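You operate a simulated robot arm through the tools that you are given. There is no shell and no other tool.

The job below is to be done with a simulated robot arm. You get a single attempt, and the scene is never put back.

JOB
Bin the DRY tag, then tag the three bottles at the board by juice.
Fine: the DRY tag goes in the green waste tub; each other tag hangs on the neck of the juice that it names.

Only the result counts: the job must be done as asked and must still hold three seconds after the hand-in. Knocking over, shifting, dropping, spilling or breaking anything else fails it.

ROBOT AND FRAMES
A 6-joint arm with a two-finger gripper, fixed in place. Base frame: the origin is on the floor under the middle of its stand, x ahead of it, y to its left, z up. Lengths are in mm, angles in degrees, forces in N, time in s.
It reaches about 1206 mm from its shoulder. Its first joint turns from -166.0 to 166.0 degrees. Payload 2.45 kg.
The tool frame sits at the grasp point between the pads (the TCP): z along the fingers, y along the line on which they close. The tips reach 20 mm beyond it. The gripper opens to 140 mm; its body begins 168 mm behind the TCP.
Orientation is that of the tool frame in the base frame, as a unit quaternion [x, y, z, w]. With the fingers straight down and closing along the base's y, the tool's x points along the base's -x, its y along +y and its z along -z.

CONTROLS
- The arm moves only by the tool apply_moves. Its argument "increments" is a list of rows, each a list of 3 entries, a list of its own where there are three numbers: the shift along the tool's x, y, z in units of 25 mm (1.0 is 25 mm), then the turn, a rotation vector about the tool's x, y, z in units of 8 degrees (1.0 is 8 degrees), then the finger opening in mm, from 0 to 140. In form: [[[dx, dy, dz], [ax, ay, az], hand], ...]. A call has 1 to 20 rows; each row shifts and turns the commanded pose from where the row before left it, along the tool's axes as they then stand. A call with a number of a shift or a turn outside -1 to 1 is refused whole. A row lasts 0.2 s, in which the tool goes at most 50 mm and 8.6 degrees; a call with a longer step from one row to the next is refused whole, and so is a gripper value outside its range. A pose out of reach is approached as far as the arm can. The call stops where the force on the tool passes 40 N (or 10 N more than at its start, if that is more) or the arm is blocked; 0.2 s more then pass. Each finger travels about 45 mm/s and halts on what it meets, pressing with about 39 N; the grip force reading is that of the motor and also rises with nothing between the fingers. The clock runs only during rows and for 0.2 s after the last one: add rows that do not move to give the fingers time. It gives the time, the measured TCP pose, the force on the tool (base axes), the opening and the grip force at its end, in the units of the frame above (readings bear some noise), with the torque about the TCP (base axes, N m) and any sound that the robot's microphone picked up.
- Cameras (640 x 400 px; columns grow to the right, rows downward): "scene" is fixed at [52.7, 490.5, 1738.6]; the picture's right is [-0.42, -0.91, 0.00], its down [-0.77, 0.35, -0.54] and it looks along [0.49, -0.22, -0.84] (base axes); focal length 269 px, centre (320, 200). "wrist" rides on the gripper at [78, 11, -209] in the tool frame; the picture's right is [-0.14, 0.99, 0.00], its down [-0.92, -0.13, -0.37] and it looks along [-0.37, -0.05, 0.93] (tool axes); focal length 280 px, centre (320, 200).
- capture(camera): a new picture of that camera. It takes no simulated time.
- measure_at(camera, pixels): there is no depth. For up to 12 entries [column, row, z] of the newest picture of that camera ("zoom" is the newest enlarged one), the place [x, y] in the base frame at which the ray of that pixel passes the height z, good to about 2 mm, but the place of the scene camera against the robot may be out by one fixed shift of up to 12 mm in any direction. It takes no simulated time.
- inspect(camera, box): a new picture of the part [left, top, right, bottom] of that camera's present view, enlarged. It takes no simulated time.
- hand_in(): hands the job in; it is judged then, once.

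Leave the gripper open and the arm clear of the work at the hand-in unless told otherwise.

The tools are called after "Call:" as name(argument=value, ...) on one line, values as JSON. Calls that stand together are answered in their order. apply_moves: Moves the arm, as the interface text tells. Its arguments: {"type":"object","properties":{"increments":{"type":"array"}},"required":["increments"]} The other tools are called the same way: capture (camera) takes a picture; measure_at (camera, pixels) gives the place at which the rays of pixels pass given heights; inspect (camera, box) takes an enlarged picture of a part of a camera's view; hand_in () hands the job in.

At the start:

```text
time: 0.0
tcp_pos: [320.5, 293.2, 1434.6]
tool_rot: [0.0, 1.0, 0.001, -0.001]
contact_force: [-0.1, 0.6, 0.1]
moment: [-0.02, 0.02, 0.0]
grip_width: 139.9
gripper_force: 0.0
```

scene: 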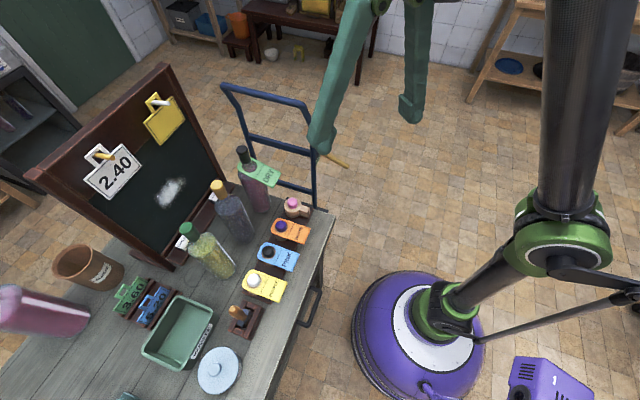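
wrist: 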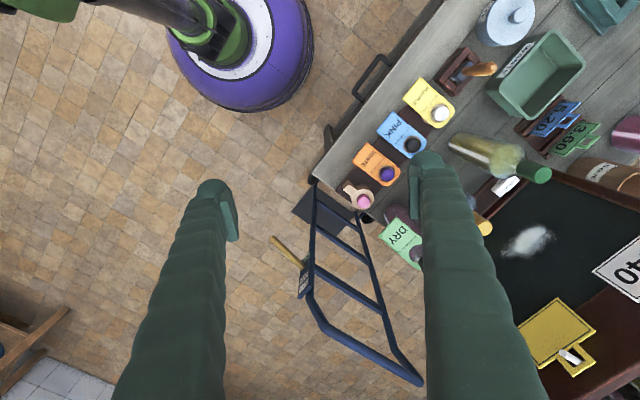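

I see the table with three bottles near the chalk board, a green DRY tag on one bottle, and three tags (yellow, blue, orange) on knobs at the table edge. I'll enlarge parts of both views to read the labels.

Call:
inspect(camera="scene", box=[160, 130, 340, 310])

Call:
inspect(camera="wrist", box=[320, 60, 560, 280])

Call:
inspect(camera="scene", box=[60, 240, 260, 400])

```text
2.22 times, centred on (250, 220) of scene
```

zoom: 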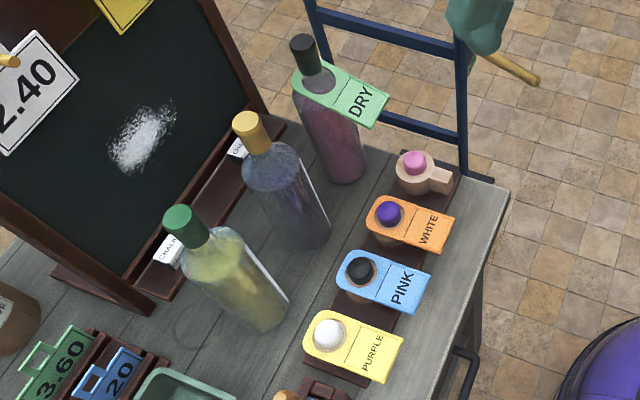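

```text
1.82 times, centred on (440, 170) of wrist
```

zoom: 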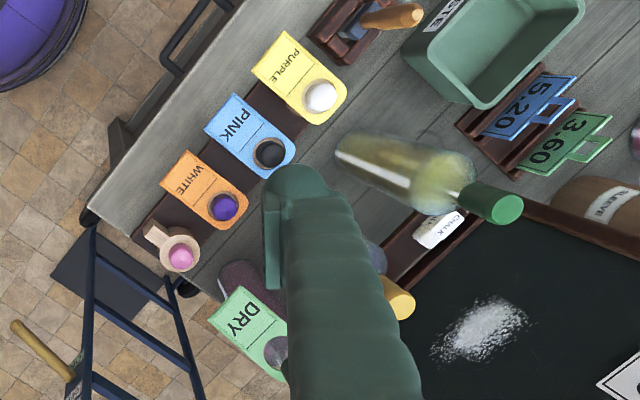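

```text
2.50 times, centred on (160, 320) of scene
```

zoom: 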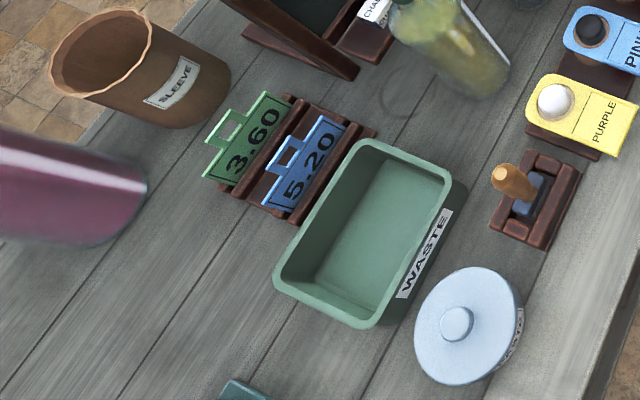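

The tags read DRY (green, on the black-capped bottle), PURPLE (yellow), PINK (blue) and WHITE (orange), the last three on knobbed pegs. I'll measure positions of key points from both cameras at a few heights to get the table height.

Call:
measure_at(camera="scene", pixels=[[334.7, 213.2, 850], [334.7, 213.2, 900], [334.7, 213.2, 950], [253, 280, 900], [253, 280, 950], [281, 226, 950], [269, 252, 950], [241, 150, 1200], [241, 150, 1150]])

Call:
measure_at(camera="wrist", pixels=[[312.5, 180, 850], [312.5, 180, 900], [312.5, 180, 950], [440, 114, 900], [440, 114, 950], [388, 174, 950], [412, 145, 950]])

```text
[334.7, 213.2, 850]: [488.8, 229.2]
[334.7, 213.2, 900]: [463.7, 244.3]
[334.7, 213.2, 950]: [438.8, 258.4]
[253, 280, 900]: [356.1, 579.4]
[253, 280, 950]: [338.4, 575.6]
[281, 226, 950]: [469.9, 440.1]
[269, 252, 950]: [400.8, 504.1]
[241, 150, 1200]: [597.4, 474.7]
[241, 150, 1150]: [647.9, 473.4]
```

```text
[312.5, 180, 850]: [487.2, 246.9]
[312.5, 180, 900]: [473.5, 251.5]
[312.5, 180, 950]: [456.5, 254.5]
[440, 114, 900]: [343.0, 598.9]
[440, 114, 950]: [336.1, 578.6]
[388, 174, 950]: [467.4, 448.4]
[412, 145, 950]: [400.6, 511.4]
```

The table top lies near z≈890 and the knobs near 950. I'll move the arm, still high above everything, to about (280, 440, 1300) so the wrist camera sees tags and bottles closer.

Call:
apply_moves(increments=[[[0.267, 0.98, 0.893], [0, 0, 0], 140], [[0.267, 0.98, 0.893], [0, 0, 0], 140], [[0.267, 0.98, 0.893], [0, 0, 0], 140], [[0.267, 0.98, 0.893], [0, 0, 0], 140], [[0.267, 0.98, 0.893], [0, 0, 0], 140], [[0.267, 0.98, 0.893], [0, 0, 0], 140]])

Call:
capture(camera="wrist")

Call:
capture(camera="scene")

```text
time: 1.4
tcp_pos: [279.4, 441.3, 1300.2]
tool_rot: [0.0, 1.0, 0.0, 0.0]
contact_force: [0.8, -0.7, -0.3]
moment: [0.03, -0.04, 0.01]
grip_width: 140.1
gripper_force: 0.1
```

```text
taken
```

wrist: 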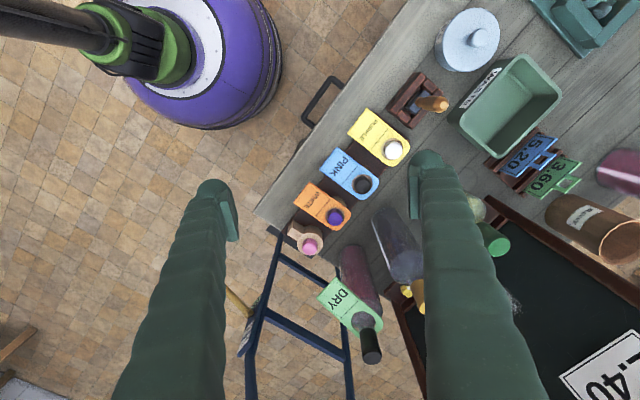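

```text
taken
```

scene: 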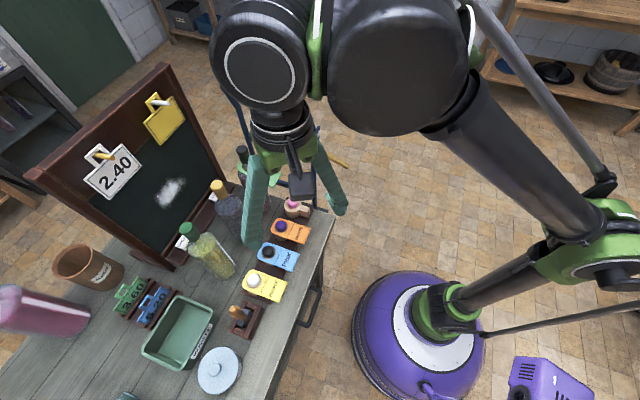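

The table edge runs diagonally (about 49° azimuth faces the table squarely). I'll shift back toward the robot, turn the tool about its axis by −49° so the camera faces the table squarely, then pitch the fingers forward 40° for a side view.

Call:
apply_moves(increments=[[[-0.128, -0.888, 0], [0, 0, 0], 140], [[-0.128, -0.888, 0], [0, 0, 0], 140], [[-0.128, -0.888, 0], [0, 0, 0], 140], [[-0.128, -0.888, 0], [0, 0, 0], 140], [[-0.128, -0.888, 0], [0, 0, 0], 140], [[0, 0, 0], [0, 0, -0.875], 140], [[0, 0, 0], [0, 0, -0.875], 140], [[0, 0, 0], [0, 0, -0.875], 140], [[0, 0, 0], [0, 0, -0.875], 140], [[0, 0, 0], [0, 0, -0.875], 140], [[0, 0, 0], [0, 0, -0.875], 140], [[0, 0, 0], [0, 0, -0.875], 140], [[0, 0, 0], [0, -1, 0], 140], [[0, 0, 0], [0, -1, 0], 140], [[0, 0, 0], [0, -1, 0], 140], [[0, 0, 0], [0, -1, 0], 140], [[0, 0, 0], [0, -1, 0], 140]])

Call:
capture(camera="wrist")

Call:
capture(camera="scene")

```text
time: 5.0
tcp_pos: [296.7, 329.9, 1301.3]
tool_rot: [-0.389, 0.855, 0.142, 0.312]
contact_force: [0.7, 0.7, -1.1]
moment: [-0.02, 0.03, 0.0]
grip_width: 139.9
gripper_force: 0.0
```

```text
taken
```

wrist: 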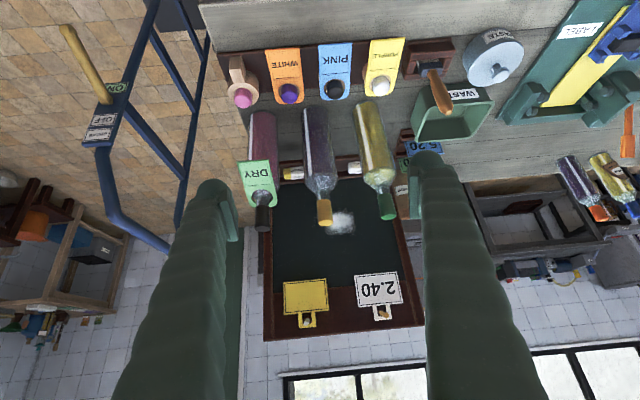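

```text
taken
```

scene: 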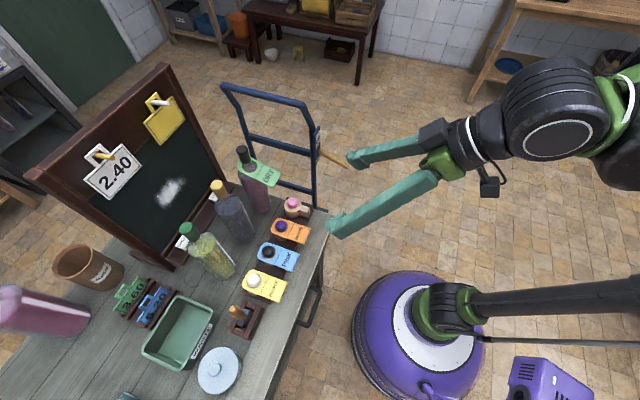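

The table now appears squarely, upside down in the wrist view. I'll enlarge the bottles and the tag row.

Call:
inspect(camera="wrist", box=[220, 90, 420, 240])

Call:
inspect(camera="wrist", box=[210, 20, 410, 120])

Call:
inspect(camera="wrist", box=[400, 20, 640, 170])

```text
2.67 times, centred on (320, 165) of wrist
```

zoom: 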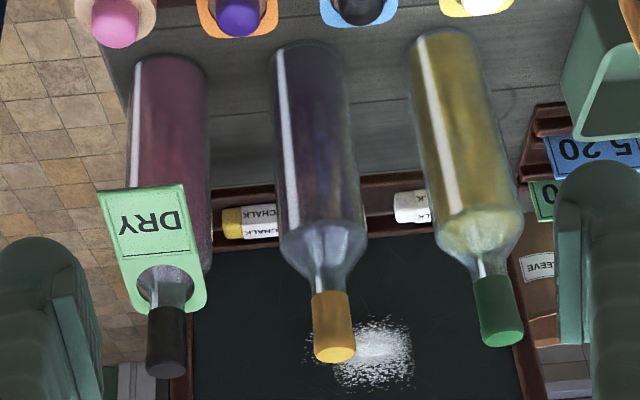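

```text
3.20 times, centred on (310, 70) of wrist
```

zoom: 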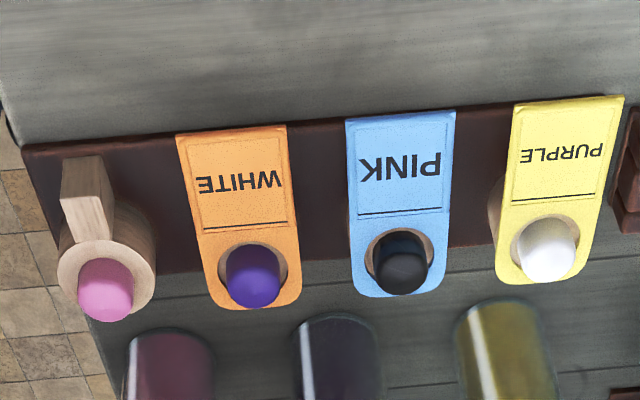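

```text
2.67 times, centred on (520, 95) of wrist
```

zoom: 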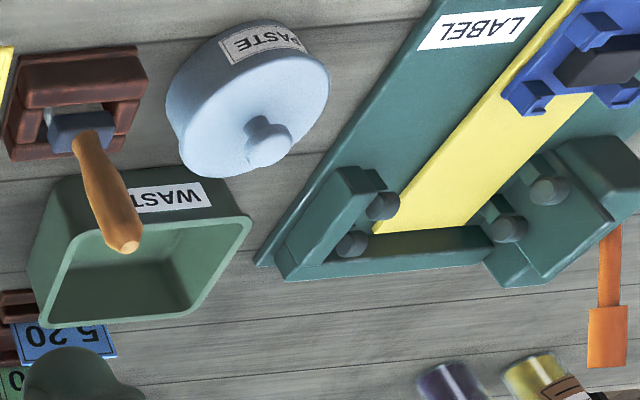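

Juices: black-capped bottle rosy/pink, yellow-capped bottle dark purple, green-capped bottle pale/white. I now lower the tool straight down 250 mm (still short of the table edge) and pitch a bit more for a near-horizontal view of tags and collars.

Call:
apply_moves(increments=[[[0.805, 0, 0.956], [0, 0, 0], 140], [[0.805, 0, 0.956], [0, 0, 0], 140], [[0.805, 0, 0.956], [0, 0, 0], 140], [[0.805, 0, 0.956], [0, 0, 0], 140], [[0.805, 0, 0.956], [0, 0, 0], 140], [[0.805, 0, 0.956], [0, 0, 0], 140], [[0.805, 0, 0.956], [0, 0, 0], 140], [[0, 0, 0], [0, -1, 0], 140], [[0, 0, 0], [0, -1, 0], 140]])

Call:
capture(camera="wrist")

Call:
capture(camera="scene")

```text
time: 7.0
tcp_pos: [295.3, 330.1, 1082.1]
tool_rot: [-0.365, 0.803, 0.195, 0.428]
contact_force: [-0.1, 0.2, 0.6]
moment: [0.0, 0.0, 0.04]
grip_width: 140.1
gripper_force: 0.0
```

```text
taken
```

wrist: 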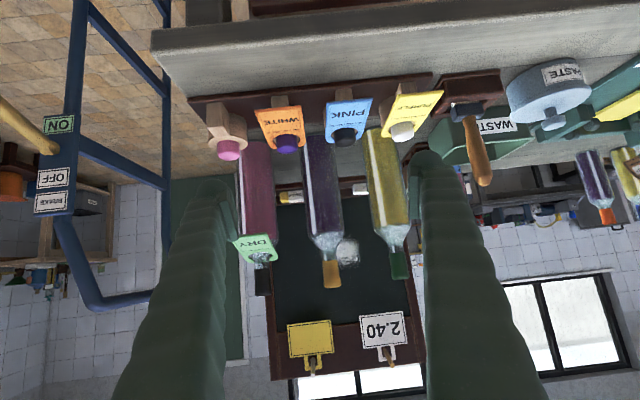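

```text
taken
```

scene: 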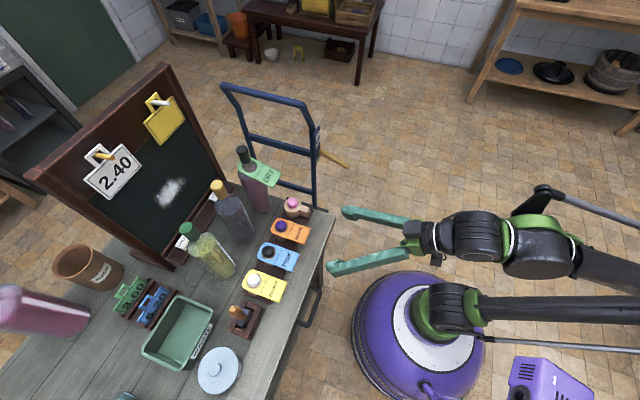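

Call:
inspect(camera="wrist", box=[190, 80, 450, 180])

Call:
inspect(camera="wrist", box=[220, 190, 420, 310])

```text
2.46 times, centred on (320, 130) of wrist
```

zoom: 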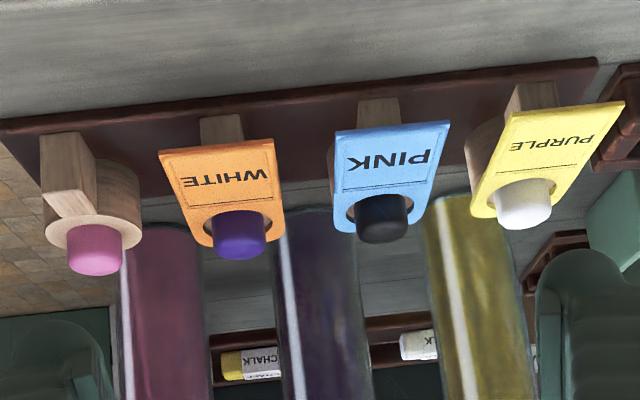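

```text
3.20 times, centred on (320, 250) of wrist
```

zoom: 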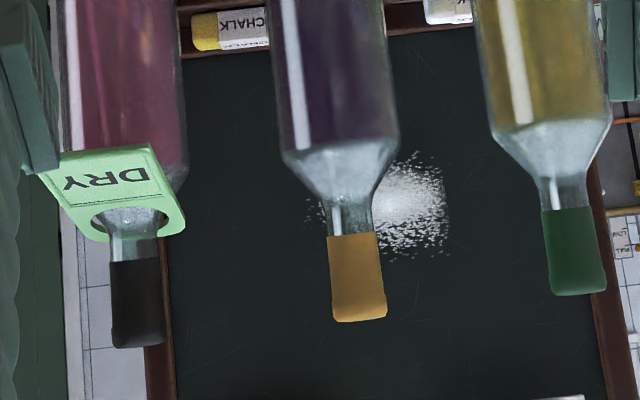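

The tags are flat plates resting on peg-plus-block supports with knobs through their holes; the DRY tag hangs tilted ~35° down toward the robot. I'll now level the fingers to vertical, rise, and go over the tag row for an overhead view for measuring.

Call:
apply_moves(increments=[[[0, 0, 0], [0, 1, 0], 140], [[0, 0, 0], [0, 1, 0], 140], [[0, 0, 0], [0, 1, 0], 140], [[0, 0, 0], [0, 1, 0], 140], [[0, 0, 0], [0, 1, 0], 140], [[0, 0, 0], [0, 1, 0], 140], [[0, 0, 0], [0, 1, 0], 140], [[0, 0, -0.97], [0, 0, 0], 140], [[0, 0, -0.97], [0, 0, 0], 140], [[0, 0, -0.97], [0, 0, 0], 140], [[0, 0, -0.97], [0, 0, 0], 140], [[0, 0, -0.97], [0, 0, 0], 140], [[-0.5, -0.23, -0.97], [0, 0, 0], 140], [[-0.5, -0.23, -0.97], [0, 0, 0], 140], [[-0.7, -0.3, 0], [0, 0, 0], 140], [[-0.7, -0.3, 0], [0, 0, 0], 140], [[-0.7, -0.3, 0], [0, 0, 0], 140]])

Call:
capture(camera="wrist")

Call:
capture(camera="scene")

```text
time: 10.6
tcp_pos: [372.3, 366.2, 1251.6]
tool_rot: [-0.415, 0.91, 0.0, 0.001]
contact_force: [-1.3, 0.2, 0.3]
moment: [-0.01, -0.03, -0.01]
grip_width: 140.2
gripper_force: 0.0
```

```text
taken
```

wrist: 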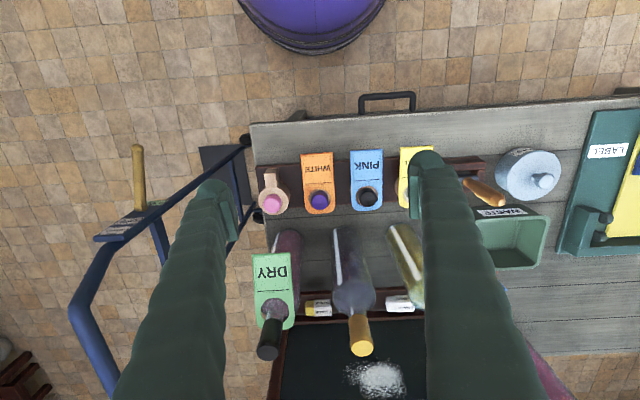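

```text
taken
```

scene: 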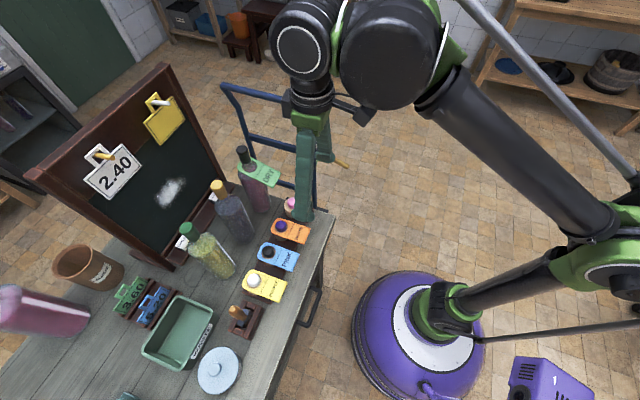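

Overhead view is good; the orange and blue tags and DRY are seen clearly. I enlarge them for measuring.

Call:
inspect(camera="wrist", box=[240, 130, 440, 230])

Call:
inspect(camera="wrist", box=[230, 220, 430, 370])

```text
3.20 times, centred on (340, 180) of wrist
```

zoom: 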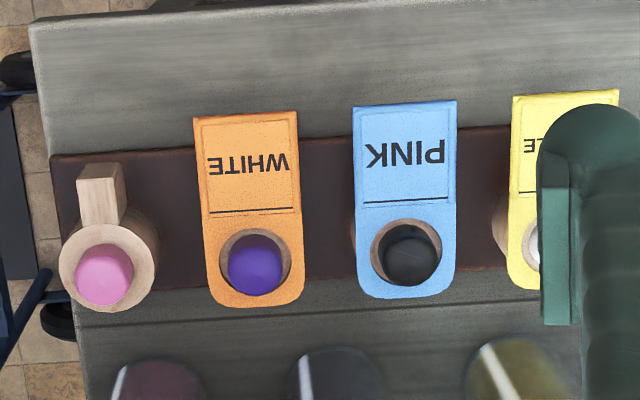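

```text
2.67 times, centred on (330, 295) of wrist
```

zoom: 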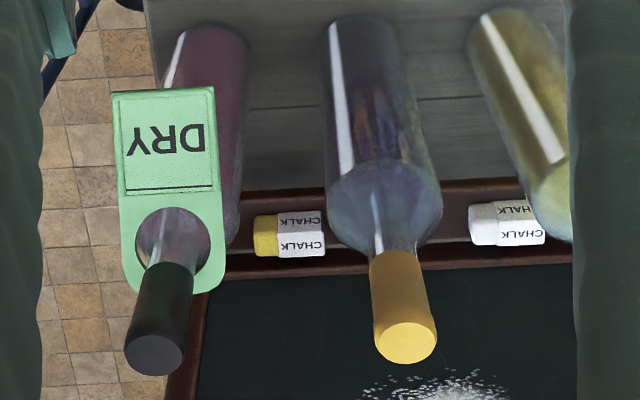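

From the two wrist views I get: tags 120 × 60 mm with a 44 mm hole, cap 30 mm, DRY tilted about 21°. The gap between neighbouring tags is about 32 mm, so I need the finger thickness; I'll enlarge the fingertips.

Call:
inspect(camera="wrist", box=[170, 160, 270, 260])

Call:
inspect(camera="wrist", box=[390, 130, 490, 230])

Call:
inspect(camera="scene", box=[260, 80, 380, 240])

```text
4.00 times, centred on (220, 210) of wrist
```

zoom: 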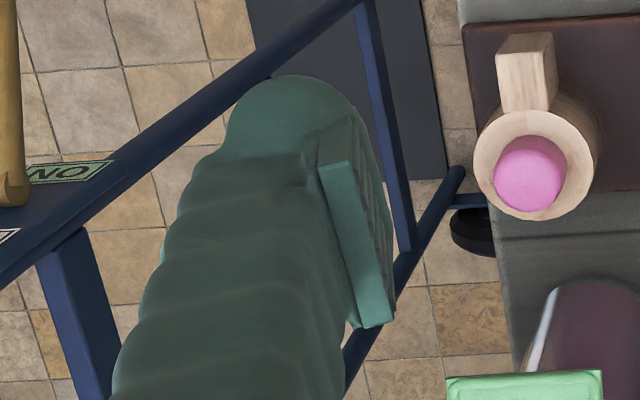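

```text
4.00 times, centred on (440, 180) of wrist
```

zoom: 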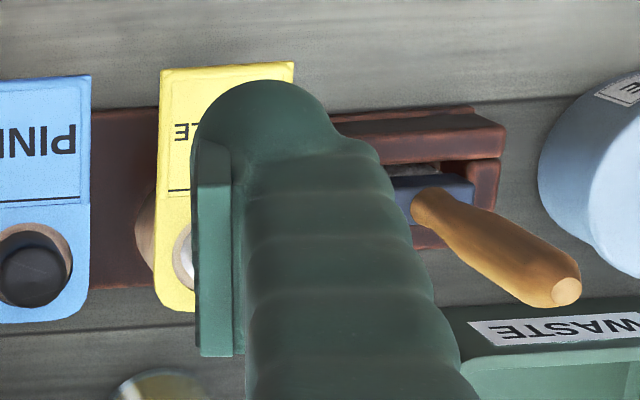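

```text
2.50 times, centred on (320, 160) of scene
```

zoom: 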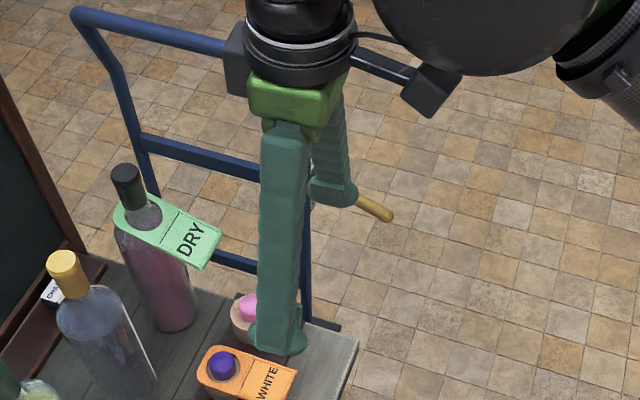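

Working in table-aligned coordinates (n = away from robot at 45° azimuth, w = left along the table): DRY's front edge is at about n=681, w=−92, z=1082, tilted ~21°; the black-capped bottle's axis is at n≈774, w≈−93. Next I square the tool to 45°, move to a pre-grasp above DRY's free flap and pitch 20.6° to match its tilt, with the fingers at 100 mm.

Call:
apply_moves(increments=[[[0, 0, 0], [0, 0, 0.5], 100], [[-0.82, -0.501, 0.283], [0, 0, 0], 100], [[-0.82, -0.501, 0.283], [0, 0, 0], 100], [[-0.82, -0.501, 0.283], [0, 0, 0], 100], [[-0.82, -0.501, 0.283], [0, 0, 0], 100], [[-0.82, -0.501, 0.283], [0, 0, 0], 100], [[-0.82, -0.501, 0.283], [0, 0, 0], 100], [[-0.82, -0.501, 0.283], [0, 0, 0], 100], [[0, 0, 0], [0, -0.86, 0], 100], [[0, 0, 0], [0, -0.86, 0], 100], [[0, 0, 0], [0, -0.86, 0], 100]])

Call:
capture(camera="wrist")

Call:
capture(camera="scene")

```text
time: 13.0
tcp_pos: [536.6, 405.4, 1202.1]
tool_rot: [-0.376, 0.909, 0.069, 0.166]
contact_force: [1.2, 0.5, 0.0]
moment: [0.0, 0.06, 0.03]
grip_width: 99.8
gripper_force: 0.1
```

```text
taken
```

wrist: 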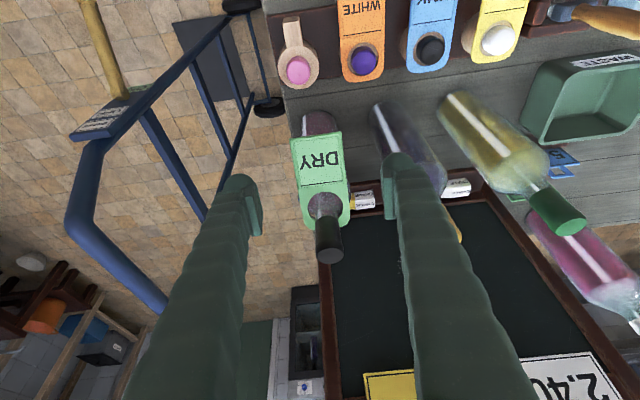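

```text
taken
```

scene: 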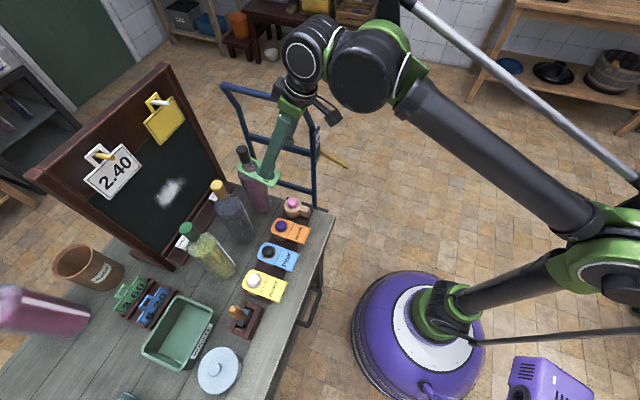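

TCP reads n=666, w=−93, z=1202 as planned, and the DRY flap is centred between the fingers. I'll enlarge to verify alignment before descending.

Call:
inspect(camera="wrist", box=[230, 110, 430, 270])

```text
2.50 times, centred on (330, 190) of wrist
```

zoom: 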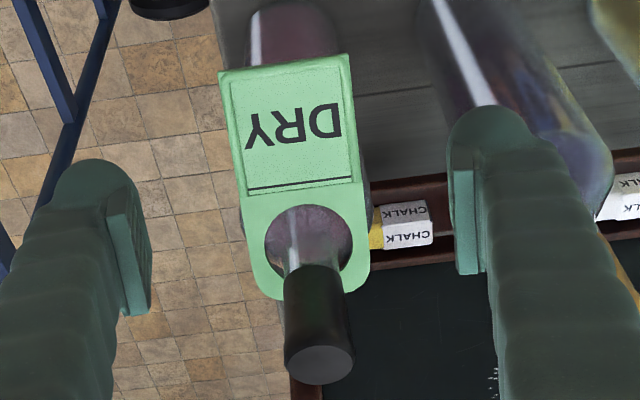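

The enlarged view confirms front corners at w=−124 and −64 (60 mm wide, aligned). I'll descend 110 mm along the tool axis so the tips straddle the flap about 12 mm past its plane.

Call:
apply_moves(increments=[[[0, -0.007, 0.88], [0, 0, 0], 100], [[0, -0.007, 0.88], [0, 0, 0], 100], [[0, -0.007, 0.88], [0, 0, 0], 100], [[0, -0.007, 0.88], [0, 0, 0], 100], [[0, -0.007, 0.44], [0, 0, 0], 100]])

Call:
capture(camera="wrist")

Call:
inspect(camera="scene", box=[200, 110, 320, 230])

```text
time: 14.2
tcp_pos: [559.7, 428.8, 1108.2]
tool_rot: [-0.377, 0.909, 0.069, 0.165]
contact_force: [0.4, -0.2, -0.2]
moment: [-0.02, 0.02, -0.01]
grip_width: 100.0
gripper_force: 0.0
```

```text
taken
```

wrist: 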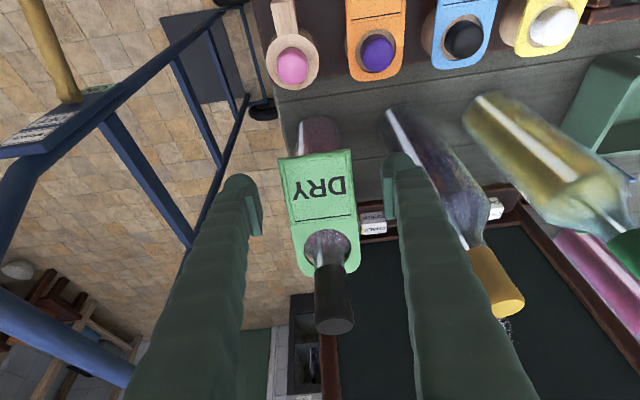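

```text
3.33 times, centred on (260, 170) of scene
```

zoom: 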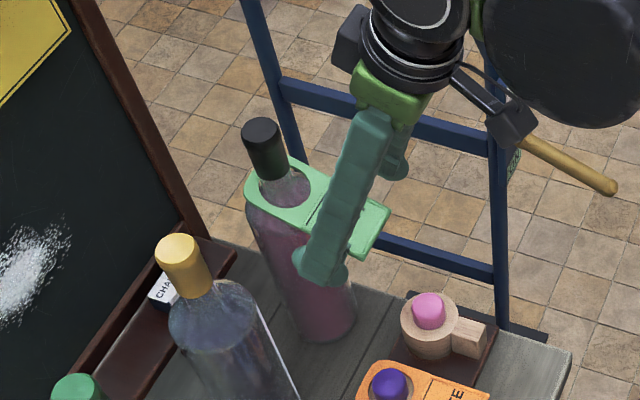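

TCP is now n=699, w=−92.6, z=1108; 11 mm remain to the planned depth. I'll go those 11 mm and then close on the flap edges (about 60 mm), with waiting rows.

Call:
apply_moves(increments=[[[0, -0.02, 0.44], [0, 0, 0], 100], [[0, 0, 0], [0, 0, 0], 80], [[0, 0, 0], [0, 0, 0], 70], [[0, 0, 0], [0, 0, 0], 64]])

Call:
inspect(camera="wrist", box=[230, 110, 430, 270])

Call:
inspect(camera="scene", box=[200, 110, 320, 230])

```text
time: 15.2
tcp_pos: [564.2, 430.6, 1099.3]
tool_rot: [-0.377, 0.909, 0.068, 0.165]
contact_force: [0.0, -0.9, -0.2]
moment: [-0.01, -0.01, 0.03]
grip_width: 64.0
gripper_force: 0.0
```

```text
2.50 times, centred on (330, 190) of wrist
```

zoom: 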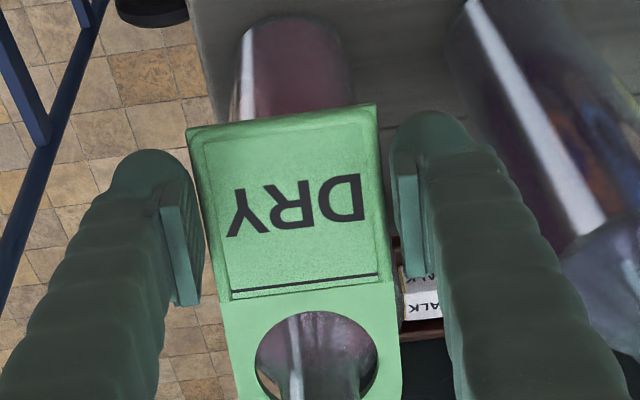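

```text
3.33 times, centred on (260, 170) of scene
```

zoom: 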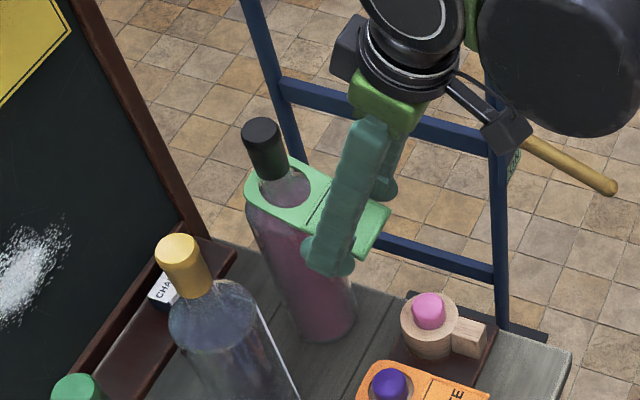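

The flap lies between the pads with a couple of mm either side. Now I close gently on it.

Call:
apply_moves(increments=[[[0, 0, 0], [0, 0, 0], 60], [[0, 0, 0], [0, 0, 0], 54], [[0, 0, 0], [0, 0, 0], 50], [[0, 0, 0], [0, 0, 0], 50], [[0, 0, 0], [0, 0, 0], 50]])

Call:
inspect(camera="wrist", box=[230, 110, 430, 270])

```text
time: 16.4
tcp_pos: [563.7, 428.4, 1098.2]
tool_rot: [-0.377, 0.909, 0.068, 0.166]
contact_force: [-2.1, -5.9, 30.1]
moment: [0.23, -0.24, -0.22]
grip_width: 50.5
gripper_force: 0.5
```

```text
2.50 times, centred on (330, 190) of wrist
```

zoom: 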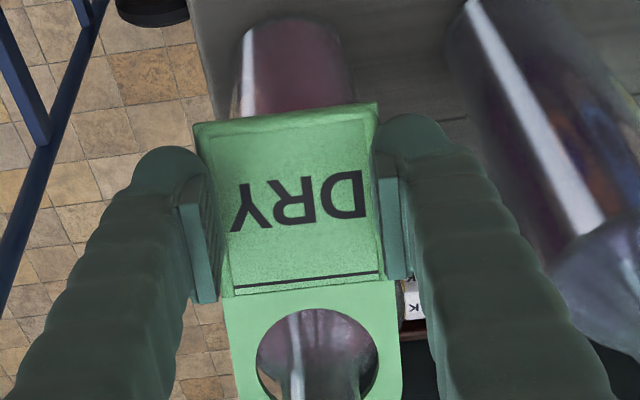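

Reading: opening 50.5 with ~30 N upward on the tool, so the tips have ridden onto the tag's top face rather than its edges; the flap is a bit lower than estimated. I'll back off along the tool axis a few mm to unload, keeping the opening.

Call:
apply_moves(increments=[[[0, 0, -0.12], [0, 0, 0], 50], [[0, 0, -0.12], [0, 0, 0], 50], [[0, 0, -0.16], [0, 0, 0], 50]])

Call:
inspect(camera="wrist", box=[230, 110, 430, 270])

Call:
inspect(camera="scene", box=[200, 110, 320, 230])

```text
time: 17.2
tcp_pos: [561.3, 428.8, 1108.0]
tool_rot: [-0.377, 0.909, 0.069, 0.164]
contact_force: [0.3, 0.1, -0.5]
moment: [0.01, -0.01, -0.04]
grip_width: 50.0
gripper_force: 0.0
```

```text
2.50 times, centred on (330, 190) of wrist
```

zoom: 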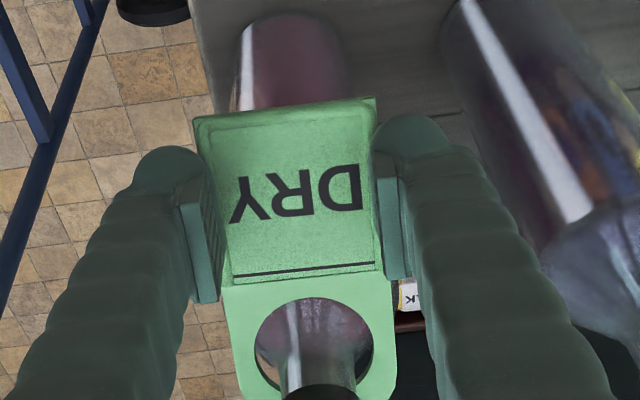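

```text
3.33 times, centred on (260, 170) of scene
```

zoom: 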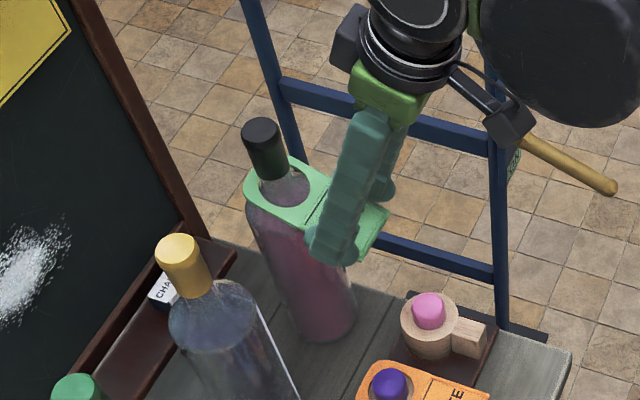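

No load now and bottle/tag look unmoved. I need a better height for the flap, so I'll retreat, open, and take a low front view, then triangulate with the exact measuring tool.

Call:
apply_moves(increments=[[[0, 0, -0.5], [0, 0, 0], 60], [[0, 0, -0.9], [0, 0, 0], 80], [[0, 0, -0.9], [0, 0, 0], 98], [[0, 0, -0.9], [0, 0, 0], 116], [[0, 0, -0.9], [0, 0, 0], 134], [[0, 0, -0.7], [0, 0, 0], 140]])

Call:
inspect(camera="wrist", box=[230, 110, 430, 270])

Call:
inspect(camera="scene", box=[200, 110, 320, 230])

```text
time: 18.6
tcp_pos: [532.6, 398.5, 1220.7]
tool_rot: [-0.376, 0.909, 0.068, 0.166]
contact_force: [-1.1, 0.3, -1.2]
moment: [0.04, 0.01, -0.03]
grip_width: 139.8
gripper_force: 0.0
```

```text
2.50 times, centred on (330, 190) of wrist
```

zoom: 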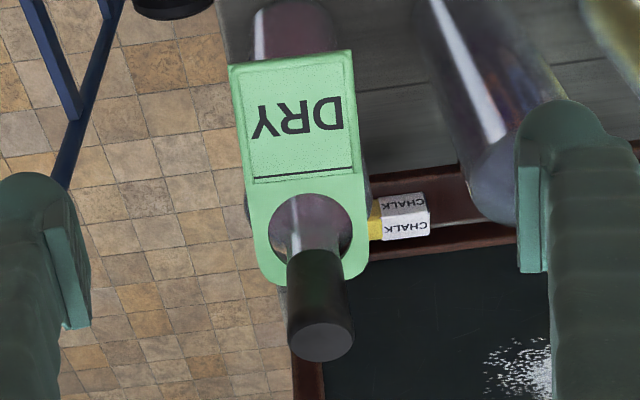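

```text
3.33 times, centred on (260, 170) of scene
```

zoom: 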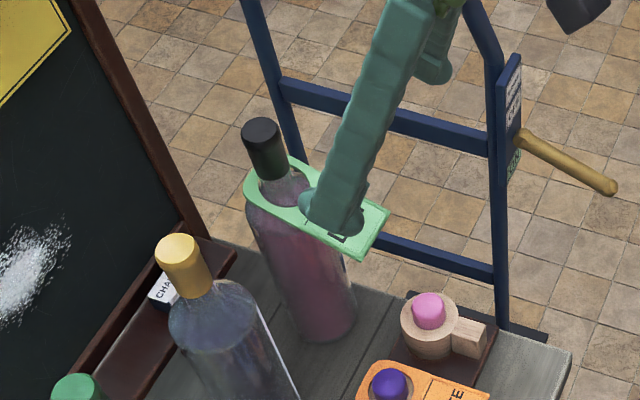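

Retreated to z≈1221. I measure the tag's front corners and the cap in this enlarged view at several heights, which gives exact rays.

Call:
inspect(camera="wrist", box=[280, 120, 380, 260])

```text
2.86 times, centred on (330, 190) of wrist
```

zoom: 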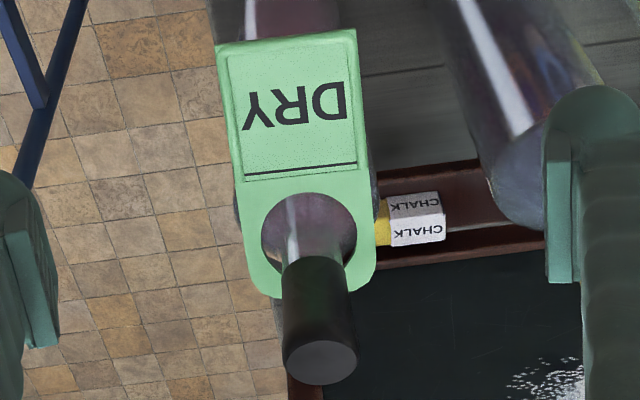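

Call:
measure_at(camera="zoom", pixels=[[216, 45, 1060], [216, 45, 1100], [356, 29, 1060], [356, 29, 1100], [320, 362, 1160], [320, 362, 1200], [308, 243, 1090], [308, 243, 1130], [345, 160, 1060], [345, 160, 1100], [253, 177, 1060], [253, 177, 1100]])

```text
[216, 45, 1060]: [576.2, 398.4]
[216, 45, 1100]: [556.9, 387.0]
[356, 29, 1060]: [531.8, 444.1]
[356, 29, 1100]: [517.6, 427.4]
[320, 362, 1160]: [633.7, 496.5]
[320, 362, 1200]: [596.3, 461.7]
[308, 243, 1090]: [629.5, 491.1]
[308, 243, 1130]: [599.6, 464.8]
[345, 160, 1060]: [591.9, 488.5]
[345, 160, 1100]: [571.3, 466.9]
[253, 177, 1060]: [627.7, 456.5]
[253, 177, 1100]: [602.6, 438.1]
```

Now the low front view: pitch forward 40° more, move back and down.

Call:
apply_moves(increments=[[[0, 0, 0], [0, -1, 0], 140], [[0, 0, 0], [0, -1, 0], 140], [[0, 0, 0], [0, -1, 0], 140], [[0, 0, 0], [0, -1, 0], 140], [[0, 0, 0], [0, -1, 0], 140], [[0.907, 0, -0.253], [0, 0, 0], 140], [[0.907, 0, -0.253], [0, 0, 0], 140], [[0.907, 0, -0.253], [0, 0, 0], 140], [[0.907, 0, -0.253], [0, 0, 0], 140], [[0.907, 0, -0.253], [0, 0, 0], 140], [[0.907, 0, -0.253], [0, 0, 0], 140]])

Call:
capture(camera="wrist")

```text
time: 21.0
tcp_pos: [461.1, 328.3, 1120.3]
tool_rot: [-0.331, 0.798, 0.193, 0.466]
contact_force: [-0.2, -0.5, -0.6]
moment: [0.01, 0.02, 0.02]
grip_width: 140.1
gripper_force: 0.0
```

```text
taken
```

wrist: 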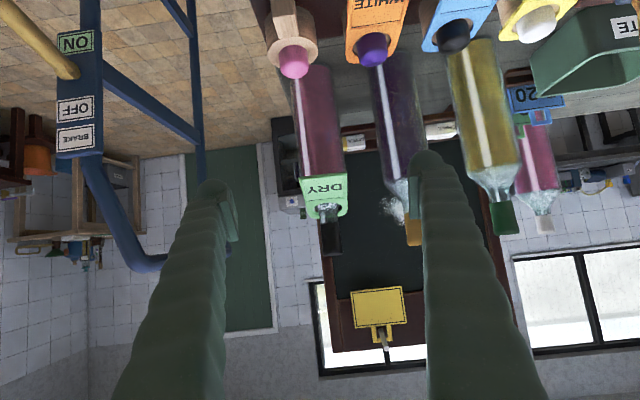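

Call:
inspect(camera="wrist", box=[280, 160, 370, 260])

```text
4.00 times, centred on (325, 210) of wrist
```

zoom: 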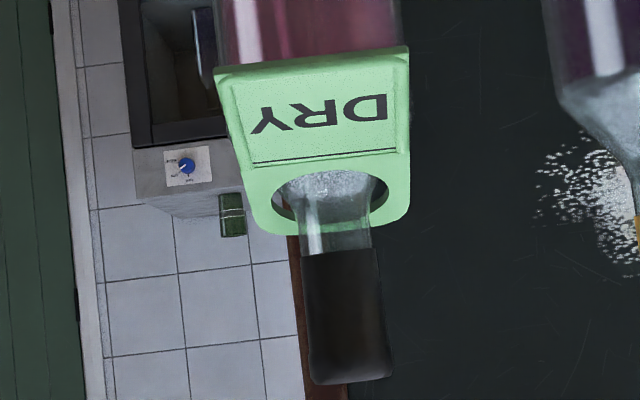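

I measure the same tag points and cap in this low view.

Call:
measure_at(camera="zoom", pixels=[[215, 67, 1060], [215, 67, 1080], [408, 47, 1060], [408, 47, 1080], [253, 164, 1060], [253, 164, 1090], [397, 148, 1060], [397, 148, 1090], [320, 236, 1090], [320, 236, 1110], [345, 378, 1200], [338, 252, 1120]])

```text
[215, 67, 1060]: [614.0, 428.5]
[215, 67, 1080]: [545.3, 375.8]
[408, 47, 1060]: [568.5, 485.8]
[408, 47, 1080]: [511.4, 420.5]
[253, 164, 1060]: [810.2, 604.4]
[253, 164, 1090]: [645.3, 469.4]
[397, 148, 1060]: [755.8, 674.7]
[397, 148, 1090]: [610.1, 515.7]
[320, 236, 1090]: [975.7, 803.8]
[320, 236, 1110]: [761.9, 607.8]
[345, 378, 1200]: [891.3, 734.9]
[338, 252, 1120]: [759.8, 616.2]
```

Triangulated: the flap's front top edge is at n≈681, z≈1077, label line at n≈737, z≈1098 (tilt 20°), so my earlier depth left only ~4 mm of tip engagement. I go back up, return pitch to 20°, and set the opening to 100.

Call:
apply_moves(increments=[[[-0.907, 0, 0.253], [0, 0, 0], 140], [[-0.907, 0, 0.253], [0, 0, 0], 140], [[-0.907, 0, 0.253], [0, 0, 0], 140], [[-0.907, 0, 0.253], [0, 0, 0], 140], [[-0.907, 0, 0.253], [0, 0, 0], 130], [[-0.907, 0, 0.253], [0, 0, 0], 120], [[0, 0, 0], [0, 0.845, 0], 110], [[0, 0, 0], [0, 0.845, 0], 100], [[0, 0, 0], [0, 0.845, 0], 100], [[0, 0, 0], [0, 0.845, 0], 100], [[0, 0, 0], [0, 0.845, 0], 100], [[0, 0, 0], [0, 0.845, 0], 100], [[0, 0, 0], [0, 0, 0], 100]])

```text
time: 23.8
tcp_pos: [531.6, 398.9, 1219.5]
tool_rot: [-0.377, 0.91, 0.067, 0.161]
contact_force: [0.0, -0.3, -0.8]
moment: [-0.01, 0.0, 0.05]
grip_width: 99.9
gripper_force: 0.1
```

TCP n=658, w=−94, z=1219.5, pitch 20°. Now straight in along the tool axis by 142 mm to put the flap at the pad centre; fingers stay at 100.

Call:
apply_moves(increments=[[[0, 0.01, 0.947], [0, 0, 0], 100], [[0, 0.01, 0.947], [0, 0, 0], 100], [[0, 0.01, 0.947], [0, 0, 0], 100], [[0, 0, 0.947], [0, 0, 0], 100], [[0, 0, 0.947], [0, 0, 0], 100], [[0, 0, 0.947], [0, 0, 0], 100], [[0, 0, 0], [0, 0, 0], 84], [[0, 0, 0], [0, 0, 0], 70], [[0, 0, 0], [0, 0, 0], 66]])

Call:
inspect(camera="wrist", box=[230, 110, 430, 270])

Call:
inspect(camera="scene", box=[200, 110, 320, 230])

```text
time: 25.8
tcp_pos: [565.0, 433.3, 1084.9]
tool_rot: [-0.377, 0.91, 0.067, 0.16]
contact_force: [-0.6, -0.1, -0.7]
moment: [0.02, 0.0, 0.03]
grip_width: 65.9
gripper_force: 0.2
```

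```text
2.50 times, centred on (330, 190) of wrist
```

zoom: 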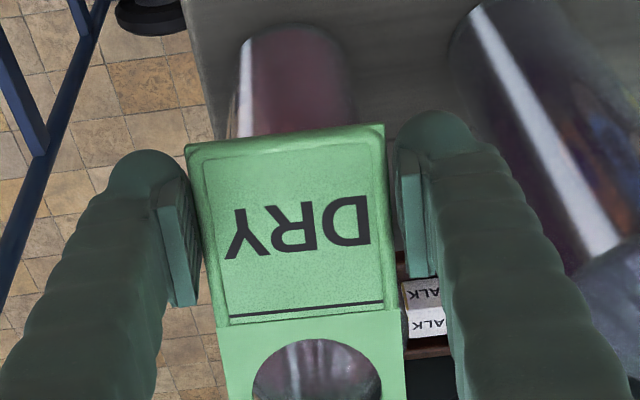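

```text
3.33 times, centred on (260, 170) of scene
```

zoom: 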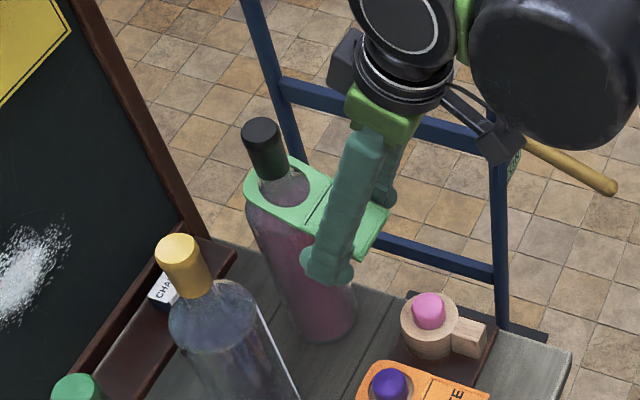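

TCP n=706, w=−93, z=1085; the flap sits between the pads at 66 mm with a small gap on each side. Closing now.

Call:
apply_moves(increments=[[[0, 0, 0], [0, 0, 0], 60], [[0, 0, 0], [0, 0, 0], 55], [[0, 0, 0], [0, 0, 0], 55], [[0, 0, 0], [0, 0, 0], 55]])

Call:
inspect(camera="wrist", box=[230, 110, 430, 270])

Call:
inspect(camera="scene", box=[200, 110, 320, 230])

```text
time: 26.8
tcp_pos: [565.2, 432.9, 1085.0]
tool_rot: [-0.377, 0.91, 0.066, 0.161]
contact_force: [0.2, -0.1, 0.3]
moment: [0.0, 0.01, 0.0]
grip_width: 56.6
gripper_force: 38.4
```

```text
2.50 times, centred on (330, 190) of wrist
```

zoom: 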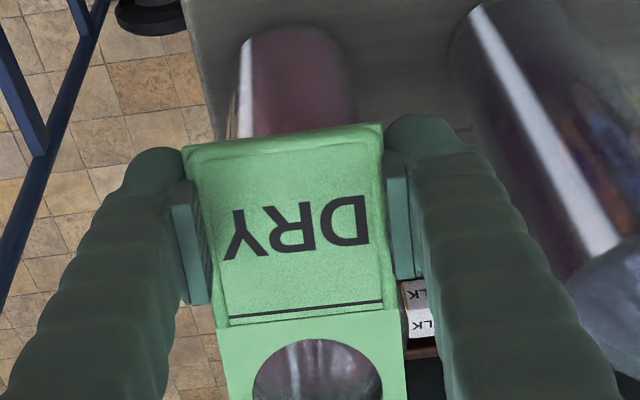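

```text
3.33 times, centred on (260, 170) of scene
```

zoom: 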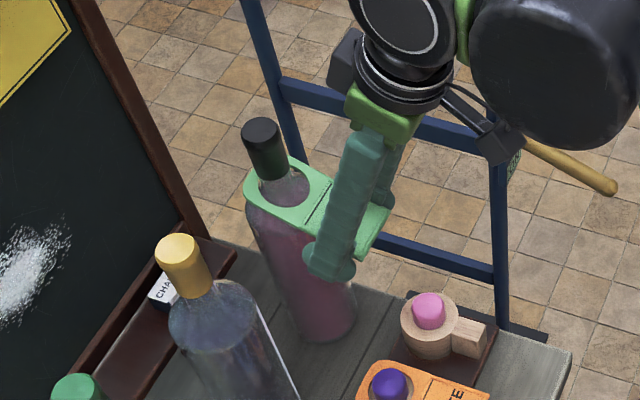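

Firm grip: 56.6 mm at 38 N, no load on the bottle. Next I lift 6 mm, shift 9 mm toward the bottle axis to centre the hole on the neck, and level the tag about its hole while rising.

Call:
apply_moves(increments=[[[-0.082, 0, -0.226], [0, 0, 0], 50], [[-0.338, -0.06, 0.123], [0, 0, 0], 50], [[-0.05, 0, -0.288], [0, 0.833, 0], 50], [[-0.016, 0, -0.292], [0, 0.833, 0], 50], [[0.018, 0, -0.292], [0, 0.833, 0], 50]])

Call:
inspect(camera="wrist", box=[230, 110, 430, 330])

Call:
inspect(camera="scene", box=[200, 110, 320, 230])

```text
time: 28.0
tcp_pos: [569.7, 436.2, 1115.0]
tool_rot: [-0.383, 0.924, 0.0, 0.0]
contact_force: [-0.3, 0.8, 0.0]
moment: [0.05, -0.08, -0.02]
grip_width: 58.3
gripper_force: 38.9
```

```text
1.82 times, centred on (330, 220) of wrist
```

zoom: 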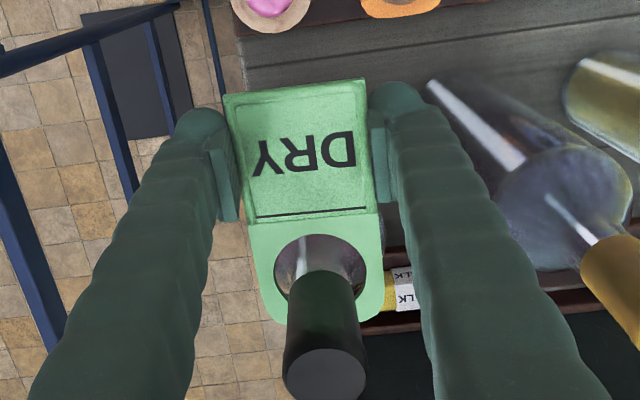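

```text
3.33 times, centred on (260, 170) of scene
```

zoom: 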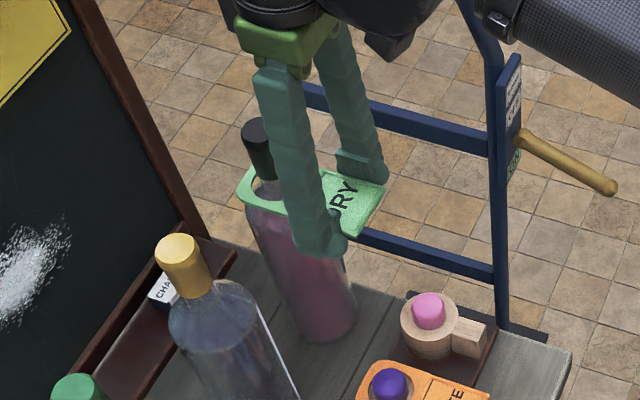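

Tag is level, force ~0, hole centred around the cap (TCP n=711, so hole n≈775). I lift straight up 40 mm first and check the forces.

Call:
apply_moves(increments=[[[0, 0, -0.4], [0, 0, 0], 50], [[0, 0, -0.4], [0, 0, 0], 50], [[0, 0, -0.4], [0, 0, 0], 50], [[0, 0, -0.4], [0, 0, 0], 50]])

Call:
inspect(camera="wrist", box=[230, 110, 430, 330])

Call:
inspect(camera="scene", box=[200, 110, 320, 230])

```text
time: 29.0
tcp_pos: [571.0, 436.5, 1155.3]
tool_rot: [-0.383, 0.924, 0.001, 0.0]
contact_force: [-0.4, 0.5, 0.0]
moment: [0.02, 0.02, 0.01]
grip_width: 58.2
gripper_force: 38.7
```

```text
1.82 times, centred on (330, 220) of wrist
```

zoom: 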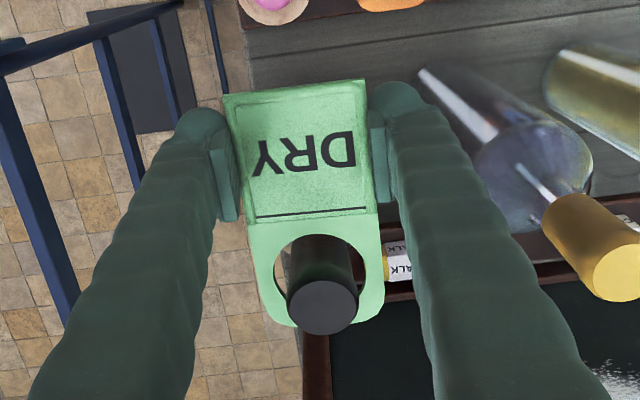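

```text
3.33 times, centred on (260, 170) of scene
```

zoom: 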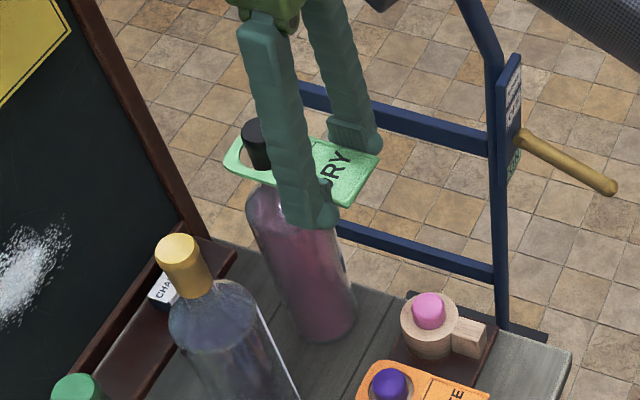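

The cap passes cleanly through the hole with no force. I continue up another 100 mm to clear.

Call:
apply_moves(increments=[[[0, 0, -0.5], [0, 0, 0], 50], [[0, 0, -0.8], [0, 0, 0], 50], [[0, 0, -0.9], [0, 0, 0], 50], [[0, 0, -0.9], [0, 0, 0], 50], [[0, 0, -0.9], [0, 0, 0], 50]])

Call:
capture(camera="wrist")

Call:
capture(camera="scene")

```text
time: 30.2
tcp_pos: [570.6, 437.2, 1254.6]
tool_rot: [-0.382, 0.924, 0.001, 0.0]
contact_force: [-1.1, 0.5, -0.4]
moment: [0.01, -0.03, 0.02]
grip_width: 58.2
gripper_force: 38.9
```

```text
taken
```

wrist: 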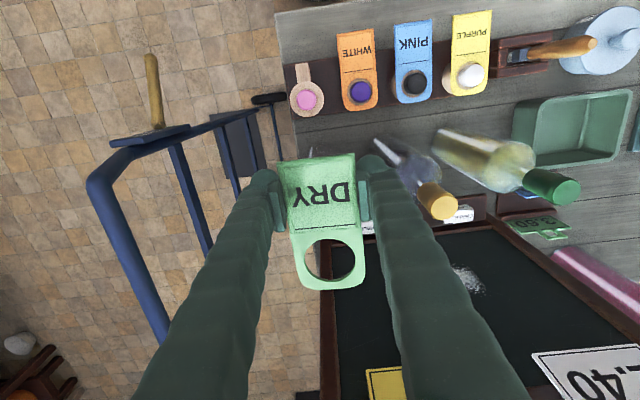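

```text
taken
```

scene: 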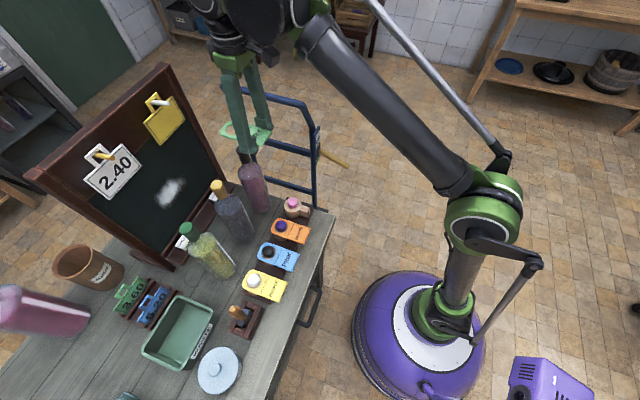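

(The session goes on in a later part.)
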